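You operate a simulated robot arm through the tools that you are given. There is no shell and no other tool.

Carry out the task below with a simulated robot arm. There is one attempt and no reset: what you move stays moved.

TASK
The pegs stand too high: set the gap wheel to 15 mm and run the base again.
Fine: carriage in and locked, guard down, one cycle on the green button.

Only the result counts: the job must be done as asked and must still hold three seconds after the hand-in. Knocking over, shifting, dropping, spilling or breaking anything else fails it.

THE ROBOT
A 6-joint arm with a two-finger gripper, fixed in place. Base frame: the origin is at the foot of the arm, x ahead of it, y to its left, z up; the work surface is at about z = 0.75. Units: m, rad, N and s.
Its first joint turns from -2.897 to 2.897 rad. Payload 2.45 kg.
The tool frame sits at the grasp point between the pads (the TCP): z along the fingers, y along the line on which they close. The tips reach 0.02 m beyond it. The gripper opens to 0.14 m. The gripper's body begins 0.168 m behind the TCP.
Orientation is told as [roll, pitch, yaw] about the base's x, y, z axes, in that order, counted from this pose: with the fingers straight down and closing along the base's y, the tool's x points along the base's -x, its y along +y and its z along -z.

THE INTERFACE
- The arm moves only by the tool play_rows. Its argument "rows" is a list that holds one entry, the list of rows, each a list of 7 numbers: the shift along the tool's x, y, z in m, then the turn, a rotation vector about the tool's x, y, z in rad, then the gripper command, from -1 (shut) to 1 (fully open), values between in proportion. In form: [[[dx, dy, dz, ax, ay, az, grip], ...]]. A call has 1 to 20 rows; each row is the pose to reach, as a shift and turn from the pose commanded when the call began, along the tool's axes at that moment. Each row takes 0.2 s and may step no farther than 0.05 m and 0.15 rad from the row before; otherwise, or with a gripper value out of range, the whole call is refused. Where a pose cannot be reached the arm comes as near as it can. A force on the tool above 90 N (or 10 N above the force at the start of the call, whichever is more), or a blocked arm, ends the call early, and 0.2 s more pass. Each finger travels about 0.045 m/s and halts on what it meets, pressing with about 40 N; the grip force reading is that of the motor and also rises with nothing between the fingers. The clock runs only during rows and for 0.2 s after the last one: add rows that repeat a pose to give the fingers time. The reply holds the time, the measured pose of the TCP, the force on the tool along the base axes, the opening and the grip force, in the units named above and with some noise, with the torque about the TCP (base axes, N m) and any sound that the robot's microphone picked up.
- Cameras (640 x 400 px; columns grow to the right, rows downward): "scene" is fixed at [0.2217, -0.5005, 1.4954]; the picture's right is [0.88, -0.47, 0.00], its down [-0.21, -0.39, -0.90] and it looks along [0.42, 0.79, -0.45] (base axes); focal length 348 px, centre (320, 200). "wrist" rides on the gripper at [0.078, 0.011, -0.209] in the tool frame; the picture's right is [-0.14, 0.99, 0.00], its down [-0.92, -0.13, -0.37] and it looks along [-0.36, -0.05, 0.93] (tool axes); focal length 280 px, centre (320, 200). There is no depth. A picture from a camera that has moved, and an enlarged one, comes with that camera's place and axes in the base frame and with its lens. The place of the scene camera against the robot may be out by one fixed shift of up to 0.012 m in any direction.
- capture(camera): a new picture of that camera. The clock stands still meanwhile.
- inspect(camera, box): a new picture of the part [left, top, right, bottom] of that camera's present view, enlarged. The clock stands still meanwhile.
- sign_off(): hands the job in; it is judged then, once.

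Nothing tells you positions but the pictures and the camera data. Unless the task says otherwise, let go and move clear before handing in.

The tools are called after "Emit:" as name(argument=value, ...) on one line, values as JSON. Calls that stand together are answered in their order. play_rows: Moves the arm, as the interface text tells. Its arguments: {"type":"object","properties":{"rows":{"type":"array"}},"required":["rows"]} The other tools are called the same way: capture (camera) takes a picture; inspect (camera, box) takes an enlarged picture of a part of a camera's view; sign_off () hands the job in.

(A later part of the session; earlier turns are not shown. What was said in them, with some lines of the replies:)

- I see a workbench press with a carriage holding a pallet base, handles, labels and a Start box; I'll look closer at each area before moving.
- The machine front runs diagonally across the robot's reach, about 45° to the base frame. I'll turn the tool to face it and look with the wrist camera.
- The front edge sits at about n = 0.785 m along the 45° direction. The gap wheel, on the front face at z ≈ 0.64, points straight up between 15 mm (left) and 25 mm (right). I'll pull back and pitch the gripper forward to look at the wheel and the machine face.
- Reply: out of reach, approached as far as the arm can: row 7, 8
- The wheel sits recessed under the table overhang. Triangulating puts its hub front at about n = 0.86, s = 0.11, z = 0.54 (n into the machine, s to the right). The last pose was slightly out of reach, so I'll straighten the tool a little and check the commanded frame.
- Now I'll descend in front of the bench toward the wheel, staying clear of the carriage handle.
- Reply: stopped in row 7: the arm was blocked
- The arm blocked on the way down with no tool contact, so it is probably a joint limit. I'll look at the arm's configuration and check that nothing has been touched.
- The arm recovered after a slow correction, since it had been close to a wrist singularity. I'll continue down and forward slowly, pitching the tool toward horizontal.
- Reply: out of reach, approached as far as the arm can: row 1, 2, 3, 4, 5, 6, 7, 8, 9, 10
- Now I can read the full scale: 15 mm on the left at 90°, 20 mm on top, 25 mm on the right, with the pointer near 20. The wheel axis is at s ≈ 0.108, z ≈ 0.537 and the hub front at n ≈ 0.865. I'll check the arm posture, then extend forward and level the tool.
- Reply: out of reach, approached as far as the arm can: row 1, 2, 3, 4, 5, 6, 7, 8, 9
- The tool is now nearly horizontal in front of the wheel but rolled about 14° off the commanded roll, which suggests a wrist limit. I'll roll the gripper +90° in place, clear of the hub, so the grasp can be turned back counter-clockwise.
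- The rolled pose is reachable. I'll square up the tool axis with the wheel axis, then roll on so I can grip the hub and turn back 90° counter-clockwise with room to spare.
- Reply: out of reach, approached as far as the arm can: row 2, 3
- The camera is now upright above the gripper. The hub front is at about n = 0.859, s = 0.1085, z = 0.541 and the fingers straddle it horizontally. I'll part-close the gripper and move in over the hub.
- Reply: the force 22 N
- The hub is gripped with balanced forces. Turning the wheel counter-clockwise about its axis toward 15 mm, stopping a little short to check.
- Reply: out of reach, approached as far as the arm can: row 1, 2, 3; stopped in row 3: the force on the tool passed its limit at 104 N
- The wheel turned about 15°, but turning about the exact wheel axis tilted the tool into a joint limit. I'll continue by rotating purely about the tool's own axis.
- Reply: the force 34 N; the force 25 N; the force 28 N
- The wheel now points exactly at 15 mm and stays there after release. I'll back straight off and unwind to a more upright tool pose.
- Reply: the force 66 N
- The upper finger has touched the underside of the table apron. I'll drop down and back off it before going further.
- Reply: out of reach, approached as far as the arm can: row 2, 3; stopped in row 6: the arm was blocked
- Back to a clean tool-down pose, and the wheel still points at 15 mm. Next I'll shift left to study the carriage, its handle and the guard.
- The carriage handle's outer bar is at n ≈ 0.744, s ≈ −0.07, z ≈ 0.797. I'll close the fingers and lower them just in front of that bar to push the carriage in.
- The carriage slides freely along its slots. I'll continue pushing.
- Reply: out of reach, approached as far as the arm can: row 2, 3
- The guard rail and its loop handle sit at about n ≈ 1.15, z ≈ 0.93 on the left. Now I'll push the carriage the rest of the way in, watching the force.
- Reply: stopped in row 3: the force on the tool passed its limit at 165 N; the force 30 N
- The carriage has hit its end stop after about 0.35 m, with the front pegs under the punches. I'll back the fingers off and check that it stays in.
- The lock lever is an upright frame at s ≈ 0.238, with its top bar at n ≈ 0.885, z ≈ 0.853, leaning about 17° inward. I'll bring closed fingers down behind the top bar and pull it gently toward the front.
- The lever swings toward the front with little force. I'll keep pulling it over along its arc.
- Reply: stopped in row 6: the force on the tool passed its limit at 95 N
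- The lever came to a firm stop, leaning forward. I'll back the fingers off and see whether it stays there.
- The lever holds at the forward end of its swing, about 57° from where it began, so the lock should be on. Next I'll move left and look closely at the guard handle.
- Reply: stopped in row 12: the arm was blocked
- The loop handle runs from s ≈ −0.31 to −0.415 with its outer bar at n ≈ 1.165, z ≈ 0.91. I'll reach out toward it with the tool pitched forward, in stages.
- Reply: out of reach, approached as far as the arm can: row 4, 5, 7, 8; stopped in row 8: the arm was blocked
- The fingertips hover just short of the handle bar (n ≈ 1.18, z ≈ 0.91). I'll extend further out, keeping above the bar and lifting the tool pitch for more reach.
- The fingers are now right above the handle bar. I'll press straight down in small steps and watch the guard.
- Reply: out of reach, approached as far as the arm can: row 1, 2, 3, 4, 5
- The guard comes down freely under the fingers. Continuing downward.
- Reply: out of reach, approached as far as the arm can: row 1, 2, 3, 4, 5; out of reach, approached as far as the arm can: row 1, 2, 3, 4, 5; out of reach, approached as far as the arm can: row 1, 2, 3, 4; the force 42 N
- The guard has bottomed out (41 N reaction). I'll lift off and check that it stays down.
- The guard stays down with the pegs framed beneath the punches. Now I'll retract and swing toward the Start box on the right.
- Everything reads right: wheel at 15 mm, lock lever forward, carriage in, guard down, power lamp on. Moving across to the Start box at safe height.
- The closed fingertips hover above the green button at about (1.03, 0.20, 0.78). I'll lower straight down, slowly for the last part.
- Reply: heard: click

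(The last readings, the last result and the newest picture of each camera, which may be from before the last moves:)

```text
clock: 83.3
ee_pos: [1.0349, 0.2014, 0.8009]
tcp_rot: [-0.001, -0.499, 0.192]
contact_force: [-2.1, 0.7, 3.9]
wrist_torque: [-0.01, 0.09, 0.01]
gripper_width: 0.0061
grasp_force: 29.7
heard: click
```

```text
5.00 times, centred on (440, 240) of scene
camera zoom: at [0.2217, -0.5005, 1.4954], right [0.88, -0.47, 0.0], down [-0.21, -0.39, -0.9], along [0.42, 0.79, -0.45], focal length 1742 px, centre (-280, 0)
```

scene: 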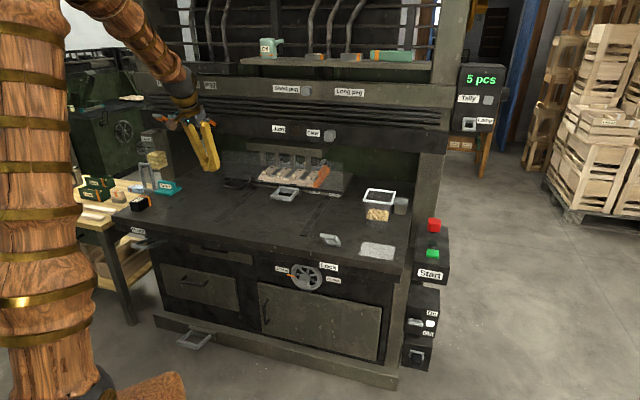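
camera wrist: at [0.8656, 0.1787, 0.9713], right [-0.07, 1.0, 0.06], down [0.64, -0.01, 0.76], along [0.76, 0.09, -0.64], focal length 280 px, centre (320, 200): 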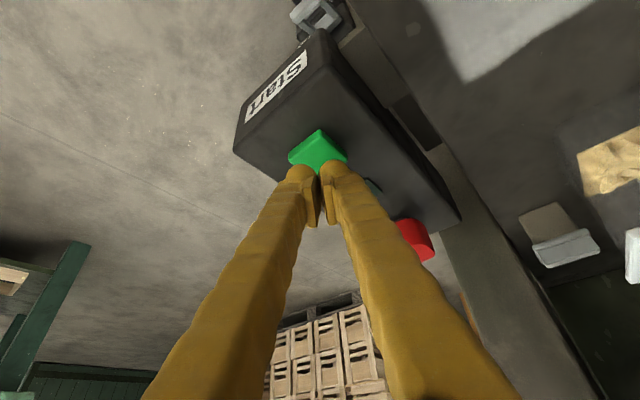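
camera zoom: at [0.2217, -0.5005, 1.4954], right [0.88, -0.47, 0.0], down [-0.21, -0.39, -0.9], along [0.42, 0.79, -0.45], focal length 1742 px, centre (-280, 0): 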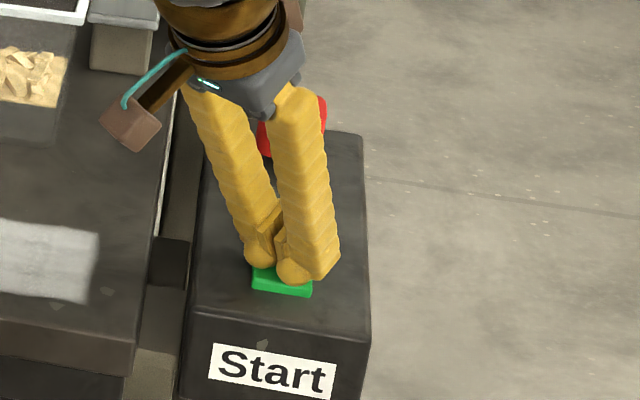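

A click was heard, so the button was pressed once. I'll lift straight off and watch the cycle.

Emit:
play_rows(rows=[[[-0.0144, 0, -0.0263, 0, 0, 0, -1], [-0.0287, 0, -0.0527, 0, 0, 0, -1]]])

Emit:
capture(camera="scene")

Emit:
inspect(camera="scene", box=[210, 100, 370, 230])

Emit:
inspect(camera="scene", box=[390, 200, 490, 280])

```text
clock: 83.9
ee_pos: [1.033, 0.2016, 0.8618]
tcp_rot: [-0.001, -0.5, 0.191]
contact_force: [0.4, -0.1, 0.6]
wrist_torque: [-0.02, 0.01, 0.01]
gripper_width: 0.0
grasp_force: 29.4
```

```text
taken
```

scene: 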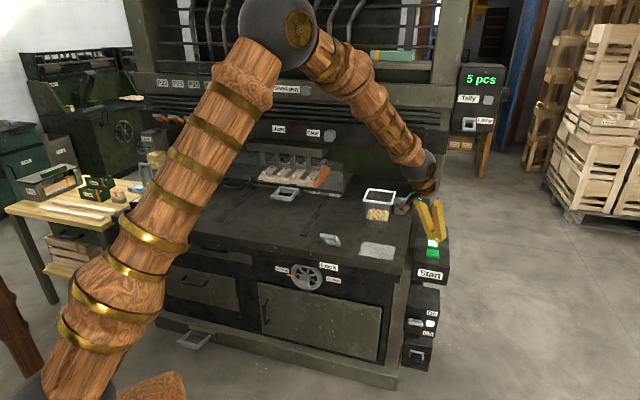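

```text
3.08 times, centred on (290, 165) of scene
camera zoom: at [0.2217, -0.5005, 1.4954], right [0.88, -0.47, 0.0], down [-0.21, -0.39, -0.9], along [0.42, 0.79, -0.45], focal length 1072 px, centre (412, 308)
```

zoom: 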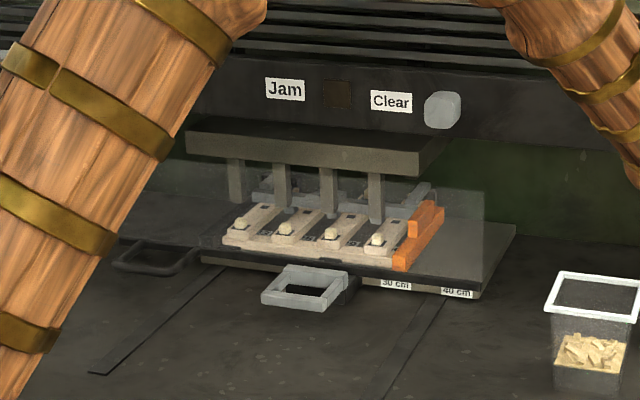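

```text
5.00 times, centred on (440, 240) of scene
camera zoom: at [0.2217, -0.5005, 1.4954], right [0.88, -0.47, 0.0], down [-0.21, -0.39, -0.9], along [0.42, 0.79, -0.45], focal length 1742 px, centre (-280, 0)
```

zoom: 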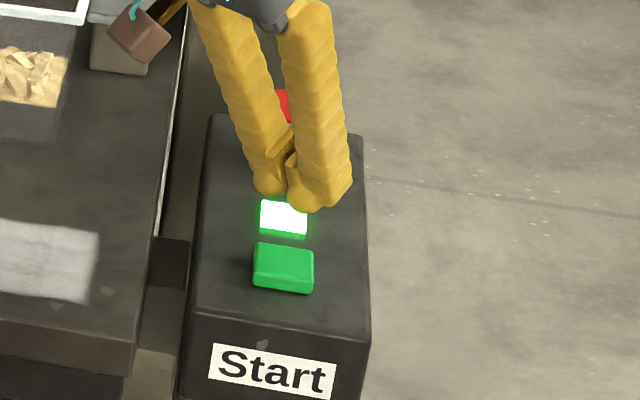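

The run lamp is lit, so the cycle is in progress. I'll hold clear and watch.

Emit:
play_rows(rows=[[[-0.01, 0, -0.02, 0, 0, 0, -1], [-0.02, 0, -0.04, 0, 0, 0, -1], [-0.02, 0, -0.04, 0, 0, 0, -1], [-0.02, 0, -0.04, 0, 0, 0, -1], [-0.02, 0, -0.04, 0, 0, 0, -1]]])

Emit:
inspect(camera="scene", box=[210, 60, 530, 260])

Emit:
inspect(camera="scene", box=[210, 120, 370, 230])

```text
clock: 85.1
ee_pos: [1.0315, 0.1996, 0.9051]
tcp_rot: [0.0, -0.499, 0.191]
contact_force: [0.1, -0.3, 0.2]
wrist_torque: [0.0, 0.01, 0.02]
gripper_width: 0.0001
grasp_force: 29.2
```

```text
2.00 times, centred on (370, 160) of scene
camera zoom: at [0.2217, -0.5005, 1.4954], right [0.88, -0.47, 0.0], down [-0.21, -0.39, -0.9], along [0.42, 0.79, -0.45], focal length 697 px, centre (220, 280)
```

zoom: 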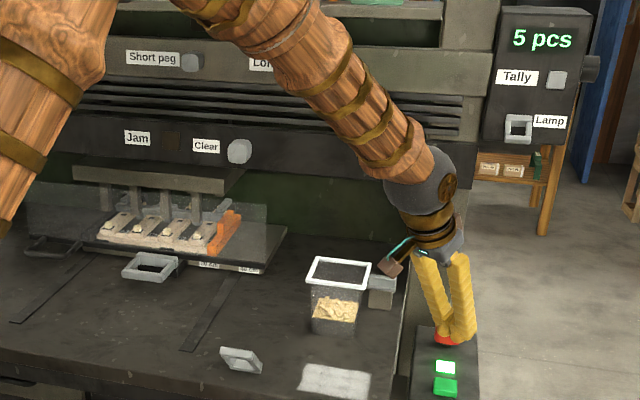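

```text
3.64 times, centred on (290, 175) of scene
camera zoom: at [0.2217, -0.5005, 1.4954], right [0.88, -0.47, 0.0], down [-0.21, -0.39, -0.9], along [0.42, 0.79, -0.45], focal length 1267 px, centre (429, 291)
```

zoom: 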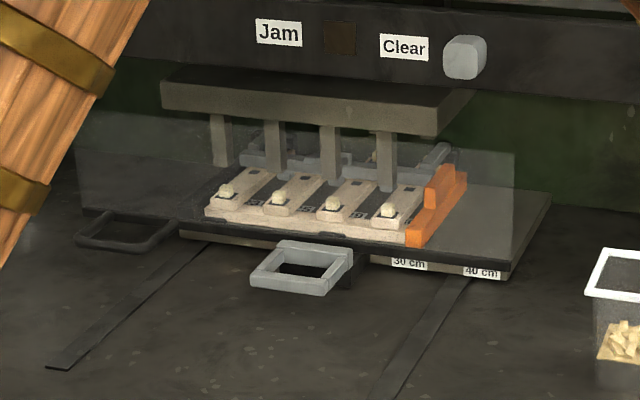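

Emit:
play_rows(rows=[[[0, 0, 0, 0, 0, 0, -1], [0, 0, 0, 0, 0, 0, -1], [0, 0, 0, 0, 0, 0, -1], [0, 0, 0, 0, 0, 0, -1], [0, 0, 0, 0, 0, 0, -1], [0, 0, 0, 0, 0, 0, -1], [0, 0, 0, 0, 0, 0, -1]]])

Emit:
inspect(camera="scene", box=[210, 60, 530, 260])

Emit:
inspect(camera="scene", box=[210, 120, 370, 230])

```text
clock: 86.7
ee_pos: [1.0312, 0.1997, 0.9055]
tcp_rot: [-0.001, -0.498, 0.19]
contact_force: [0.0, 0.3, 1.2]
wrist_torque: [0.0, -0.01, 0.0]
gripper_width: 0.0
grasp_force: 28.9
```

```text
2.00 times, centred on (370, 160) of scene
camera zoom: at [0.2217, -0.5005, 1.4954], right [0.88, -0.47, 0.0], down [-0.21, -0.39, -0.9], along [0.42, 0.79, -0.45], focal length 697 px, centre (220, 280)
```

zoom: 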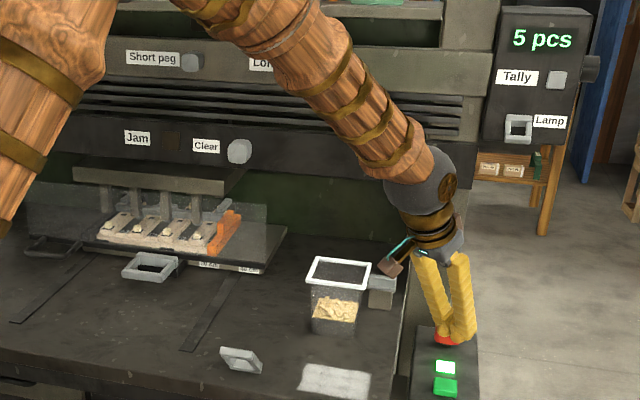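

```text
3.64 times, centred on (290, 175) of scene
camera zoom: at [0.2217, -0.5005, 1.4954], right [0.88, -0.47, 0.0], down [-0.21, -0.39, -0.9], along [0.42, 0.79, -0.45], focal length 1267 px, centre (429, 291)
```

zoom: 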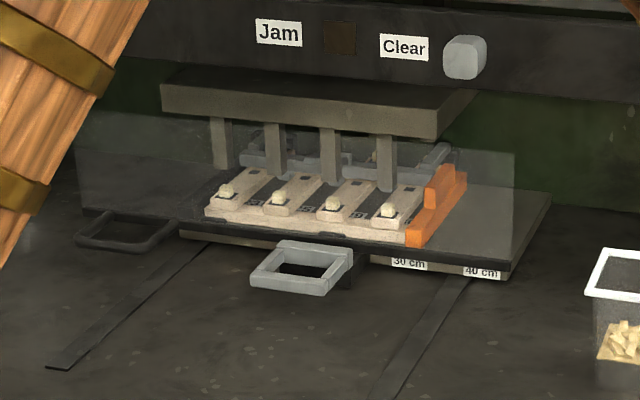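

Emit:
inspect(camera="scene", box=[210, 130, 370, 230])

Emit:
inspect(camera="scene", box=[255, 150, 335, 200])

```text
4.00 times, centred on (290, 180) of scene
camera zoom: at [0.2217, -0.5005, 1.4954], right [0.88, -0.47, 0.0], down [-0.21, -0.39, -0.9], along [0.42, 0.79, -0.45], focal length 1393 px, centre (440, 280)
```

zoom: 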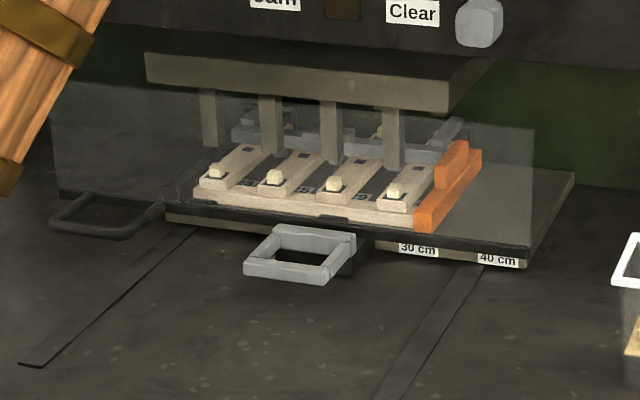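

```text
8.00 times, centred on (295, 175) of scene
camera zoom: at [0.2217, -0.5005, 1.4954], right [0.88, -0.47, 0.0], down [-0.21, -0.39, -0.9], along [0.42, 0.79, -0.45], focal length 2787 px, centre (520, 400)
```

zoom: 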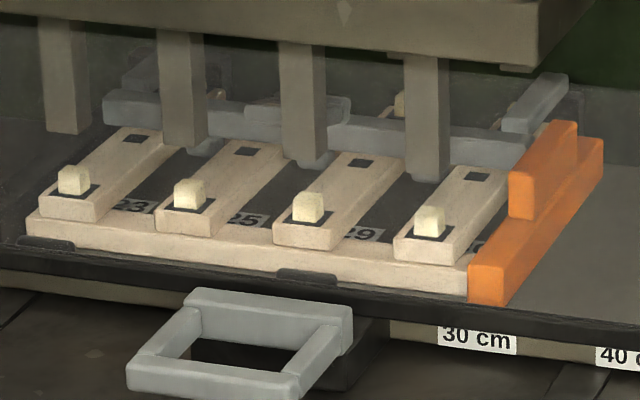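

Emit:
play_rows(rows=[[[0, 0, 0, 0, 0, 0, -1], [0, 0, 0, 0, 0, 0, -1], [0, 0, 0, 0, 0, 0, -1], [0, 0, 0, 0, 0, 0, -1], [0, 0, 0, 0, 0, 0, -1], [0, 0, 0, 0, 0, 0, -1], [0, 0, 0, 0, 0, 0, -1], [0, 0, 0, 0, 0, 0, -1], [0, 0, 0, 0, 0, 0, -1], [0, 0, 0, 0, 0, 0, -1]]])

Emit:
inspect(camera="scene", box=[255, 150, 335, 200])

Emit:
inspect(camera="scene", box=[390, 60, 510, 280])

Emit:
inspect(camera="scene", box=[260, 220, 440, 350])

```text
clock: 88.9
ee_pos: [1.0325, 0.1995, 0.9048]
tcp_rot: [-0.002, -0.499, 0.19]
contact_force: [0.9, 0.7, 0.7]
wrist_torque: [0.01, -0.01, 0.01]
gripper_width: 0.0
grasp_force: 30.0
```

```text
8.00 times, centred on (295, 175) of scene
camera zoom: at [0.2217, -0.5005, 1.4954], right [0.88, -0.47, 0.0], down [-0.21, -0.39, -0.9], along [0.42, 0.79, -0.45], focal length 2787 px, centre (520, 400)
```

zoom: 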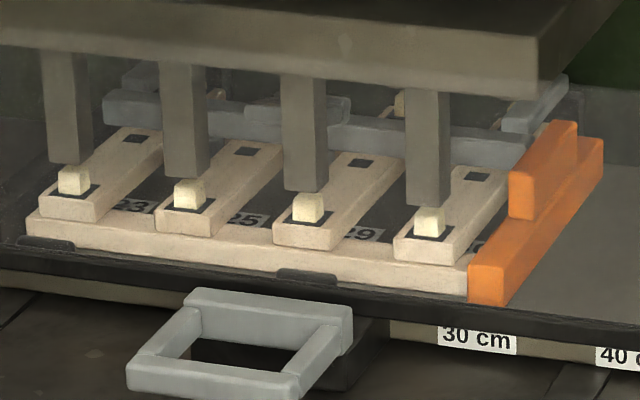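

```text
1.82 times, centred on (450, 170) of scene
camera zoom: at [0.2217, -0.5005, 1.4954], right [0.88, -0.47, 0.0], down [-0.21, -0.39, -0.9], along [0.42, 0.79, -0.45], focal length 633 px, centre (84, 254)
```

zoom: 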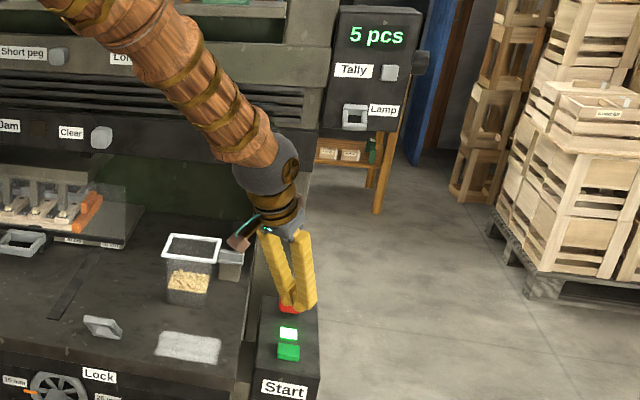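

```text
3.08 times, centred on (350, 285) of scene
camera zoom: at [0.2217, -0.5005, 1.4954], right [0.88, -0.47, 0.0], down [-0.21, -0.39, -0.9], along [0.42, 0.79, -0.45], focal length 1072 px, centre (228, -62)
```

zoom: 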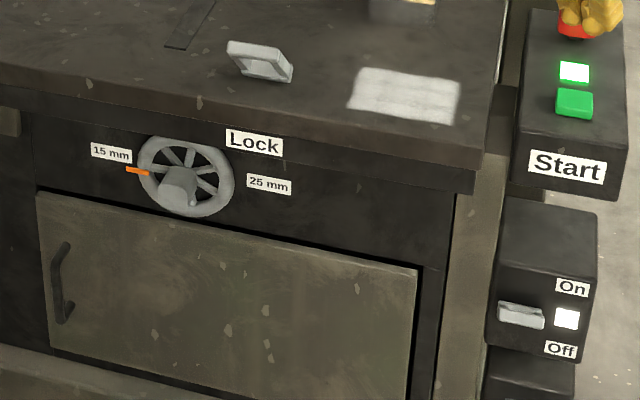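

The press head is now descending onto the pegs. I'll keep waiting, drifting a little further up and away from the red stop.

Emit:
play_rows(rows=[[[0.01, 0, -0.02, 0, 0, 0, -1], [0.02, 0, -0.04, 0, 0, 0, -1], [0.03, 0, -0.06, 0, 0, 0, -1], [0.03, 0, -0.06, 0, 0, 0, -1], [0.03, 0, -0.06, 0, 0, 0, -1], [0.03, 0, -0.06, 0, 0, 0, -1], [0.03, 0, -0.06, 0, 0, 0, -1], [0.03, 0, -0.06, 0, 0, 0, -1], [0.03, 0, -0.06, 0, 0, 0, -1], [0.03, 0, -0.06, 0, 0, 0, -1], [0.03, 0, -0.06, 0, 0, 0, -1], [0.03, 0, -0.06, 0, 0, 0, -1]]])

Emit:
inspect(camera="scene", box=[255, 150, 335, 200])

Emit:
inspect(camera="scene", box=[390, 60, 510, 280])

```text
clock: 91.5
ee_pos: [0.9781, 0.1899, 0.9444]
tcp_rot: [-0.001, -0.5, 0.189]
contact_force: [-0.6, -0.4, 0.4]
wrist_torque: [0.0, 0.0, 0.02]
gripper_width: 0.0001
grasp_force: 29.0
```

```text
8.00 times, centred on (295, 175) of scene
camera zoom: at [0.2217, -0.5005, 1.4954], right [0.88, -0.47, 0.0], down [-0.21, -0.39, -0.9], along [0.42, 0.79, -0.45], focal length 2787 px, centre (520, 400)
```

zoom: 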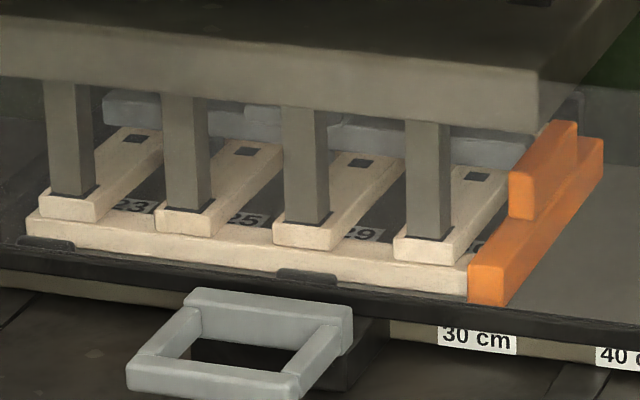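

```text
1.82 times, centred on (450, 170) of scene
camera zoom: at [0.2217, -0.5005, 1.4954], right [0.88, -0.47, 0.0], down [-0.21, -0.39, -0.9], along [0.42, 0.79, -0.45], focal length 633 px, centre (84, 254)
```

zoom: 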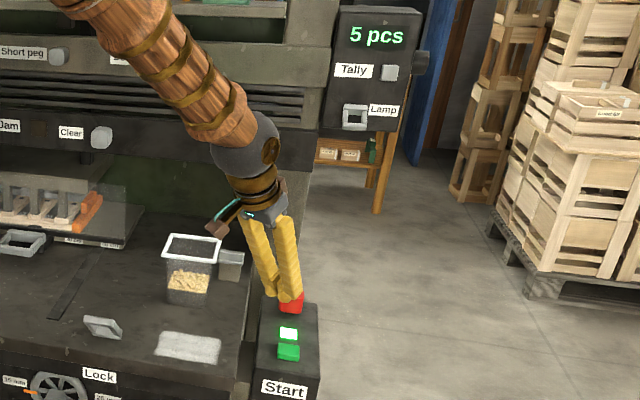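

The punches are pressing the pegs down flush. I'll keep waiting for the head to return and the lamp to go out.

Emit:
play_rows(rows=[[[0, 0, -0.02, 0, 0, 0, -1], [0, 0, -0.04, 0, 0, 0, -1], [0, 0, -0.04, 0, 0, 0, -1], [0, 0, -0.04, 0, 0, 0, -1], [0, 0, -0.04, 0, 0, 0, -1], [0, 0, -0.04, 0, 0, 0, -1], [0, 0, -0.04, 0, 0, 0, -1], [0, 0, -0.04, 0, 0, 0, -1], [0, 0, -0.04, 0, 0, 0, -1], [0, 0, -0.04, 0, 0, 0, -1], [0, 0, -0.04, 0, 0, 0, -1], [0, 0, -0.04, 0, 0, 0, -1], [0, 0, -0.04, 0, 0, 0, -1], [0, 0, -0.04, 0, 0, 0, -1], [0, 0, -0.04, 0, 0, 0, -1], [0, 0, -0.04, 0, 0, 0, -1], [0, 0, -0.04, 0, 0, 0, -1], [0, 0, -0.04, 0, 0, 0, -1]]])

Emit:
inspect(camera="scene", box=[255, 150, 335, 200])

Emit:
capture(camera="scene")

```text
clock: 95.3
ee_pos: [0.9592, 0.1879, 0.9803]
tcp_rot: [-0.002, -0.5, 0.189]
contact_force: [0.5, -0.5, 0.4]
wrist_torque: [0.03, 0.0, 0.0]
gripper_width: 0.0002
grasp_force: 29.5
```

```text
8.00 times, centred on (295, 175) of scene
camera zoom: at [0.2217, -0.5005, 1.4954], right [0.88, -0.47, 0.0], down [-0.21, -0.39, -0.9], along [0.42, 0.79, -0.45], focal length 2787 px, centre (520, 400)
```

zoom: 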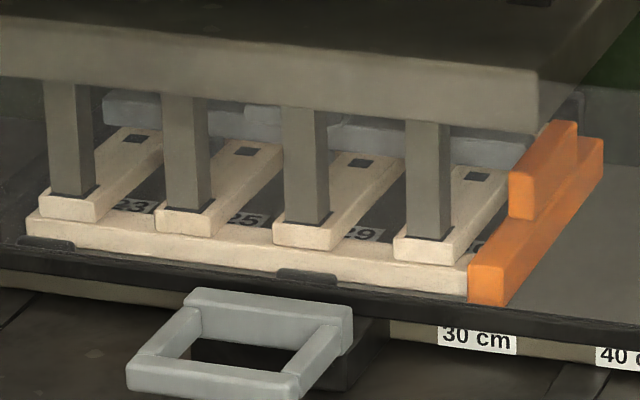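

```text
taken
```

scene: 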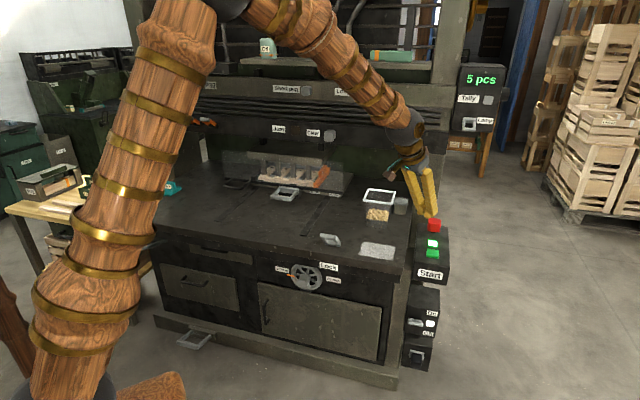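

Emit:
play_rows(rows=[[[0, 0, 0, 0, 0, 0, -1], [0, 0, 0, 0, 0, 0, -1], [0, 0, 0, 0, 0, 0, -1], [0, 0, 0, 0, 0, 0, -1], [0, 0, 0, 0, 0, 0, -1], [0, 0, 0, 0, 0, 0, -1], [0, 0, 0, 0, 0, 0, -1], [0, 0, 0, 0, 0, 0, -1], [0, 0, 0, 0, 0, 0, -1], [0, 0, 0, 0, 0, 0, -1], [0, 0, 0, 0, 0, 0, -1], [0, 0, 0, 0, 0, 0, -1], [0, 0, 0, 0, 0, 0, -1], [0, 0, 0, 0, 0, 0, -1], [0, 0, 0, 0, 0, 0, -1], [0, 0, 0, 0, 0, 0, -1], [0, 0, 0, 0, 0, 0, -1], [0, 0, 0, 0, 0, 0, -1], [0, 0, 0, 0, 0, 0, -1], [0, 0, 0, 0, 0, 0, -1]]])

Emit:
inspect(camera="scene", box=[255, 150, 335, 200])

Emit:
inspect(camera="scene", box=[230, 60, 510, 280])

```text
clock: 99.5
ee_pos: [0.9587, 0.1893, 0.9802]
tcp_rot: [-0.003, -0.5, 0.19]
contact_force: [0.1, 0.5, 0.0]
wrist_torque: [0.0, 0.0, 0.05]
gripper_width: 0.0001
grasp_force: 29.6
```

```text
8.00 times, centred on (295, 175) of scene
camera zoom: at [0.2217, -0.5005, 1.4954], right [0.88, -0.47, 0.0], down [-0.21, -0.39, -0.9], along [0.42, 0.79, -0.45], focal length 2787 px, centre (520, 400)
```

zoom: 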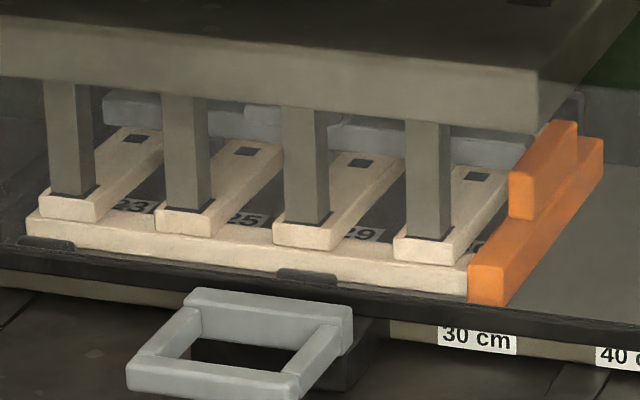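

```text
1.82 times, centred on (370, 170) of scene
camera zoom: at [0.2217, -0.5005, 1.4954], right [0.88, -0.47, 0.0], down [-0.21, -0.39, -0.9], along [0.42, 0.79, -0.45], focal length 633 px, centre (229, 254)
```

zoom: 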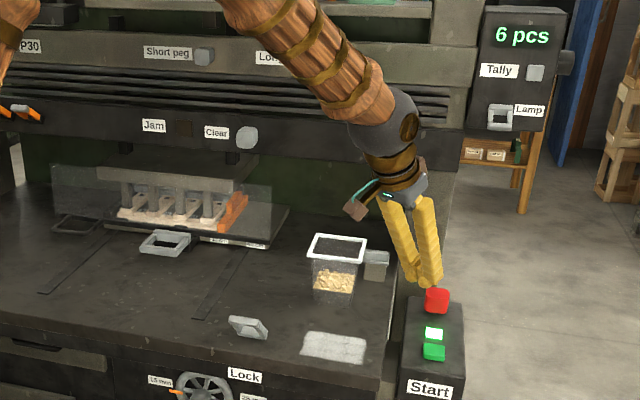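

The tally went to 6 pcs, so the piece is counted. The head is still down, so I'll wait for the cycle to finish.

Emit:
play_rows(rows=[[[0, 0, 0, 0, 0, 0, -1], [0, 0, 0, 0, 0, 0, -1], [0, 0, 0, 0, 0, 0, -1], [0, 0, 0, 0, 0, 0, -1], [0, 0, 0, 0, 0, 0, -1], [0, 0, 0, 0, 0, 0, -1], [0, 0, 0, 0, 0, 0, -1], [0, 0, 0, 0, 0, 0, -1], [0, 0, 0, 0, 0, 0, -1], [0, 0, 0, 0, 0, 0, -1], [0, 0, 0, 0, 0, 0, -1], [0, 0, 0, 0, 0, 0, -1], [0, 0, 0, 0, 0, 0, -1], [0, 0, 0, 0, 0, 0, -1], [0, 0, 0, 0, 0, 0, -1], [0, 0, 0, 0, 0, 0, -1], [0, 0, 0, 0, 0, 0, -1], [0, 0, 0, 0, 0, 0, -1], [0, 0, 0, 0, 0, 0, -1], [0, 0, 0, 0, 0, 0, -1]]])

Emit:
inspect(camera="scene", box=[255, 150, 335, 200])

Emit:
inspect(camera="scene", box=[230, 60, 510, 280])

```text
clock: 103.7
ee_pos: [0.9599, 0.1871, 0.9786]
tcp_rot: [-0.003, -0.499, 0.19]
contact_force: [1.3, 0.3, -0.3]
wrist_torque: [0.01, 0.0, -0.01]
gripper_width: 0.0
grasp_force: 29.5
```

```text
8.00 times, centred on (295, 175) of scene
camera zoom: at [0.2217, -0.5005, 1.4954], right [0.88, -0.47, 0.0], down [-0.21, -0.39, -0.9], along [0.42, 0.79, -0.45], focal length 2787 px, centre (520, 400)
```

zoom: 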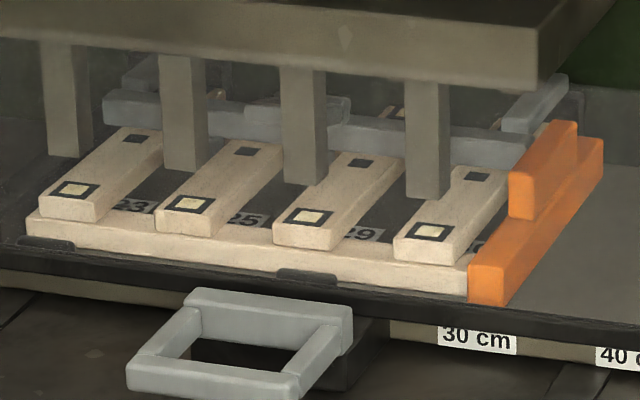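

```text
1.82 times, centred on (370, 170) of scene
camera zoom: at [0.2217, -0.5005, 1.4954], right [0.88, -0.47, 0.0], down [-0.21, -0.39, -0.9], along [0.42, 0.79, -0.45], focal length 633 px, centre (229, 254)
```

zoom: 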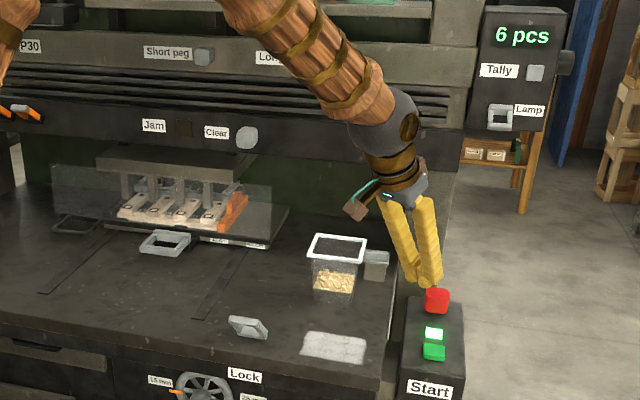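

The pegs are driven in flush and the head is rising again. Waiting for the cycle to finish.

Emit:
play_rows(rows=[[[0, 0, 0, 0, 0, 0, -1], [0, 0, 0, 0, 0, 0, -1], [0, 0, 0, 0, 0, 0, -1], [0, 0, 0, 0, 0, 0, -1], [0, 0, 0, 0, 0, 0, -1], [0, 0, 0, 0, 0, 0, -1], [0, 0, 0, 0, 0, 0, -1], [0, 0, 0, 0, 0, 0, -1], [0, 0, 0, 0, 0, 0, -1], [0, 0, 0, 0, 0, 0, -1], [0, 0, 0, 0, 0, 0, -1], [0, 0, 0, 0, 0, 0, -1], [0, 0, 0, 0, 0, 0, -1], [0, 0, 0, 0, 0, 0, -1], [0, 0, 0, 0, 0, 0, -1], [0, 0, 0, 0, 0, 0, -1], [0, 0, 0, 0, 0, 0, -1], [0, 0, 0, 0, 0, 0, -1], [0, 0, 0, 0, 0, 0, -1], [0, 0, 0, 0, 0, 0, -1]]])

Emit:
inspect(camera="scene", box=[230, 60, 510, 280])

Emit:
inspect(camera="scene", box=[230, 120, 350, 210])

```text
clock: 107.9
ee_pos: [0.9587, 0.1884, 0.9798]
tcp_rot: [-0.002, -0.499, 0.19]
contact_force: [0.8, 0.1, 0.1]
wrist_torque: [0.02, -0.01, 0.0]
gripper_width: 0.0
grasp_force: 29.4
```

```text
1.82 times, centred on (370, 170) of scene
camera zoom: at [0.2217, -0.5005, 1.4954], right [0.88, -0.47, 0.0], down [-0.21, -0.39, -0.9], along [0.42, 0.79, -0.45], focal length 633 px, centre (229, 254)
```

zoom: 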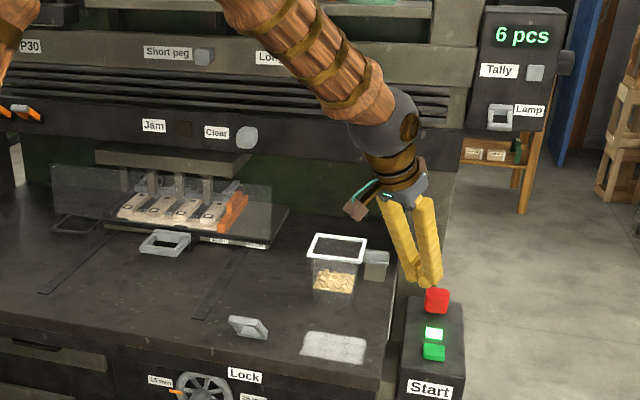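

```text
4.44 times, centred on (290, 165) of scene
camera zoom: at [0.2217, -0.5005, 1.4954], right [0.88, -0.47, 0.0], down [-0.21, -0.39, -0.9], along [0.42, 0.79, -0.45], focal length 1548 px, centre (453, 356)
```

zoom: 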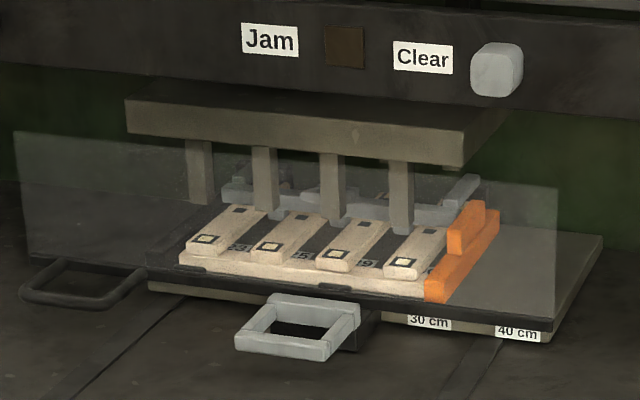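

The head is back up and the pegs are flush. I'll move the arm well clear and check whether the lamp changes.

Emit:
play_rows(rows=[[[0.02, 0.01, -0.03, 0, 0.05, 0, -1], [0.04, 0.02, -0.06, 0, 0.1, 0, -1], [0.06, 0.03, -0.09, 0, 0.15, 0, -1], [0.08, 0.04, -0.12, 0, 0.2, 0, -1], [0.1, 0.05, -0.15, 0, 0.25, 0, -1], [0.12, 0.06, -0.18, 0, 0.3, 0, -1], [0.12, 0.06, -0.18, 0, 0.3, 0, -1], [0.12, 0.06, -0.18, 0, 0.3, 0, -1], [0.12, 0.06, -0.18, 0, 0.3, 0, -1], [0.12, 0.06, -0.18, 0, 0.3, 0, -1], [0.12, 0.06, -0.18, 0, 0.3, 0, -1], [0.12, 0.06, -0.18, 0, 0.3, 0, -1], [0.12, 0.06, -0.18, 0, 0.3, 0, -1], [0.12, 0.06, -0.18, 0, 0.3, 0, -1], [0.12, 0.06, -0.18, 0, 0.3, 0, -1], [0.12, 0.06, -0.18, 0, 0.3, 0, -1]]])

Emit:
capture(camera="scene")

Emit:
inspect(camera="scene", box=[390, 200, 490, 280])

Emit:
inspect(camera="scene", box=[230, 120, 350, 210])

```text
clock: 111.3
ee_pos: [0.7611, 0.2093, 1.0779]
tcp_rot: [-0.002, -0.199, 0.187]
contact_force: [0.1, -0.4, -0.1]
wrist_torque: [-0.03, 0.01, 0.01]
gripper_width: 0.0
grasp_force: 29.5
```

```text
taken
```

scene: 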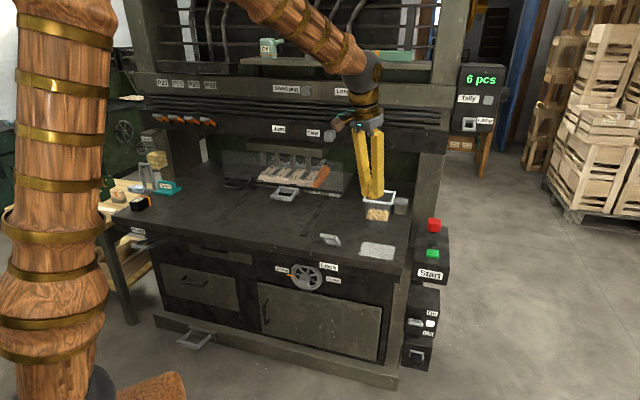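

```text
5.00 times, centred on (440, 240) of scene
camera zoom: at [0.2217, -0.5005, 1.4954], right [0.88, -0.47, 0.0], down [-0.21, -0.39, -0.9], along [0.42, 0.79, -0.45], focal length 1742 px, centre (-280, 0)
```

zoom: 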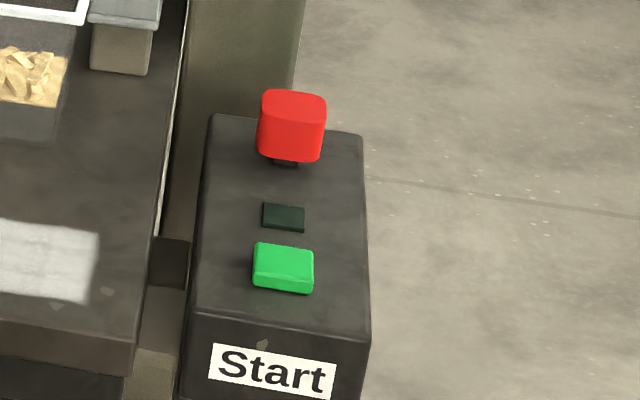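

```text
4.44 times, centred on (290, 165) of scene
camera zoom: at [0.2217, -0.5005, 1.4954], right [0.88, -0.47, 0.0], down [-0.21, -0.39, -0.9], along [0.42, 0.79, -0.45], focal length 1548 px, centre (453, 356)
```

zoom: 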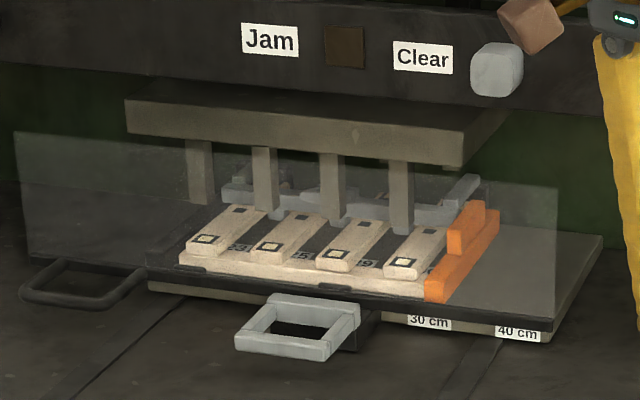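

The cycle has finished: the run lamp is out, the head is up, the tally went from 5 to 6, the jam lamp is off and the pegs sit flush. The wheel is at 15 mm, the carriage is in and locked, the guard is down and the arm is clear, so I'm handing in.

Emit:
sign_off()

```text
The job is handed in.
```

The base has been run again at a 15 mm gap, and the front pegs now sit flush. I couldn't see the back row clearly behind the clamp bar.

- **Gap wheel:** turned from about 20 mm to 15 mm. It stayed there after I let go.
- **Carriage:** pushed in to its end stop, about 0.35 m.
- **Lock:** lever pulled forward to its stop, where it stayed. I didn't test it by tugging the carriage, but the machine ran with it in that position.
- **Guard:** pulled down to its lower stop, where it stayed.
- **Cycle:** one press of the green button. The run lamp lit, the head came down and went back up, and the lamp went out. The tally went from 5 to 6 pcs, and the jam lamp was off.

While backing away from the wheel, one finger pressed against the underside of the table edge at roughly 65 N. I saw no sign that it moved or damaged anything. The carriage and lock lever also met their stops hard, at 165 N and 95 N for a moment.

I left the carriage in and locked with the guard down, and moved the arm clear.
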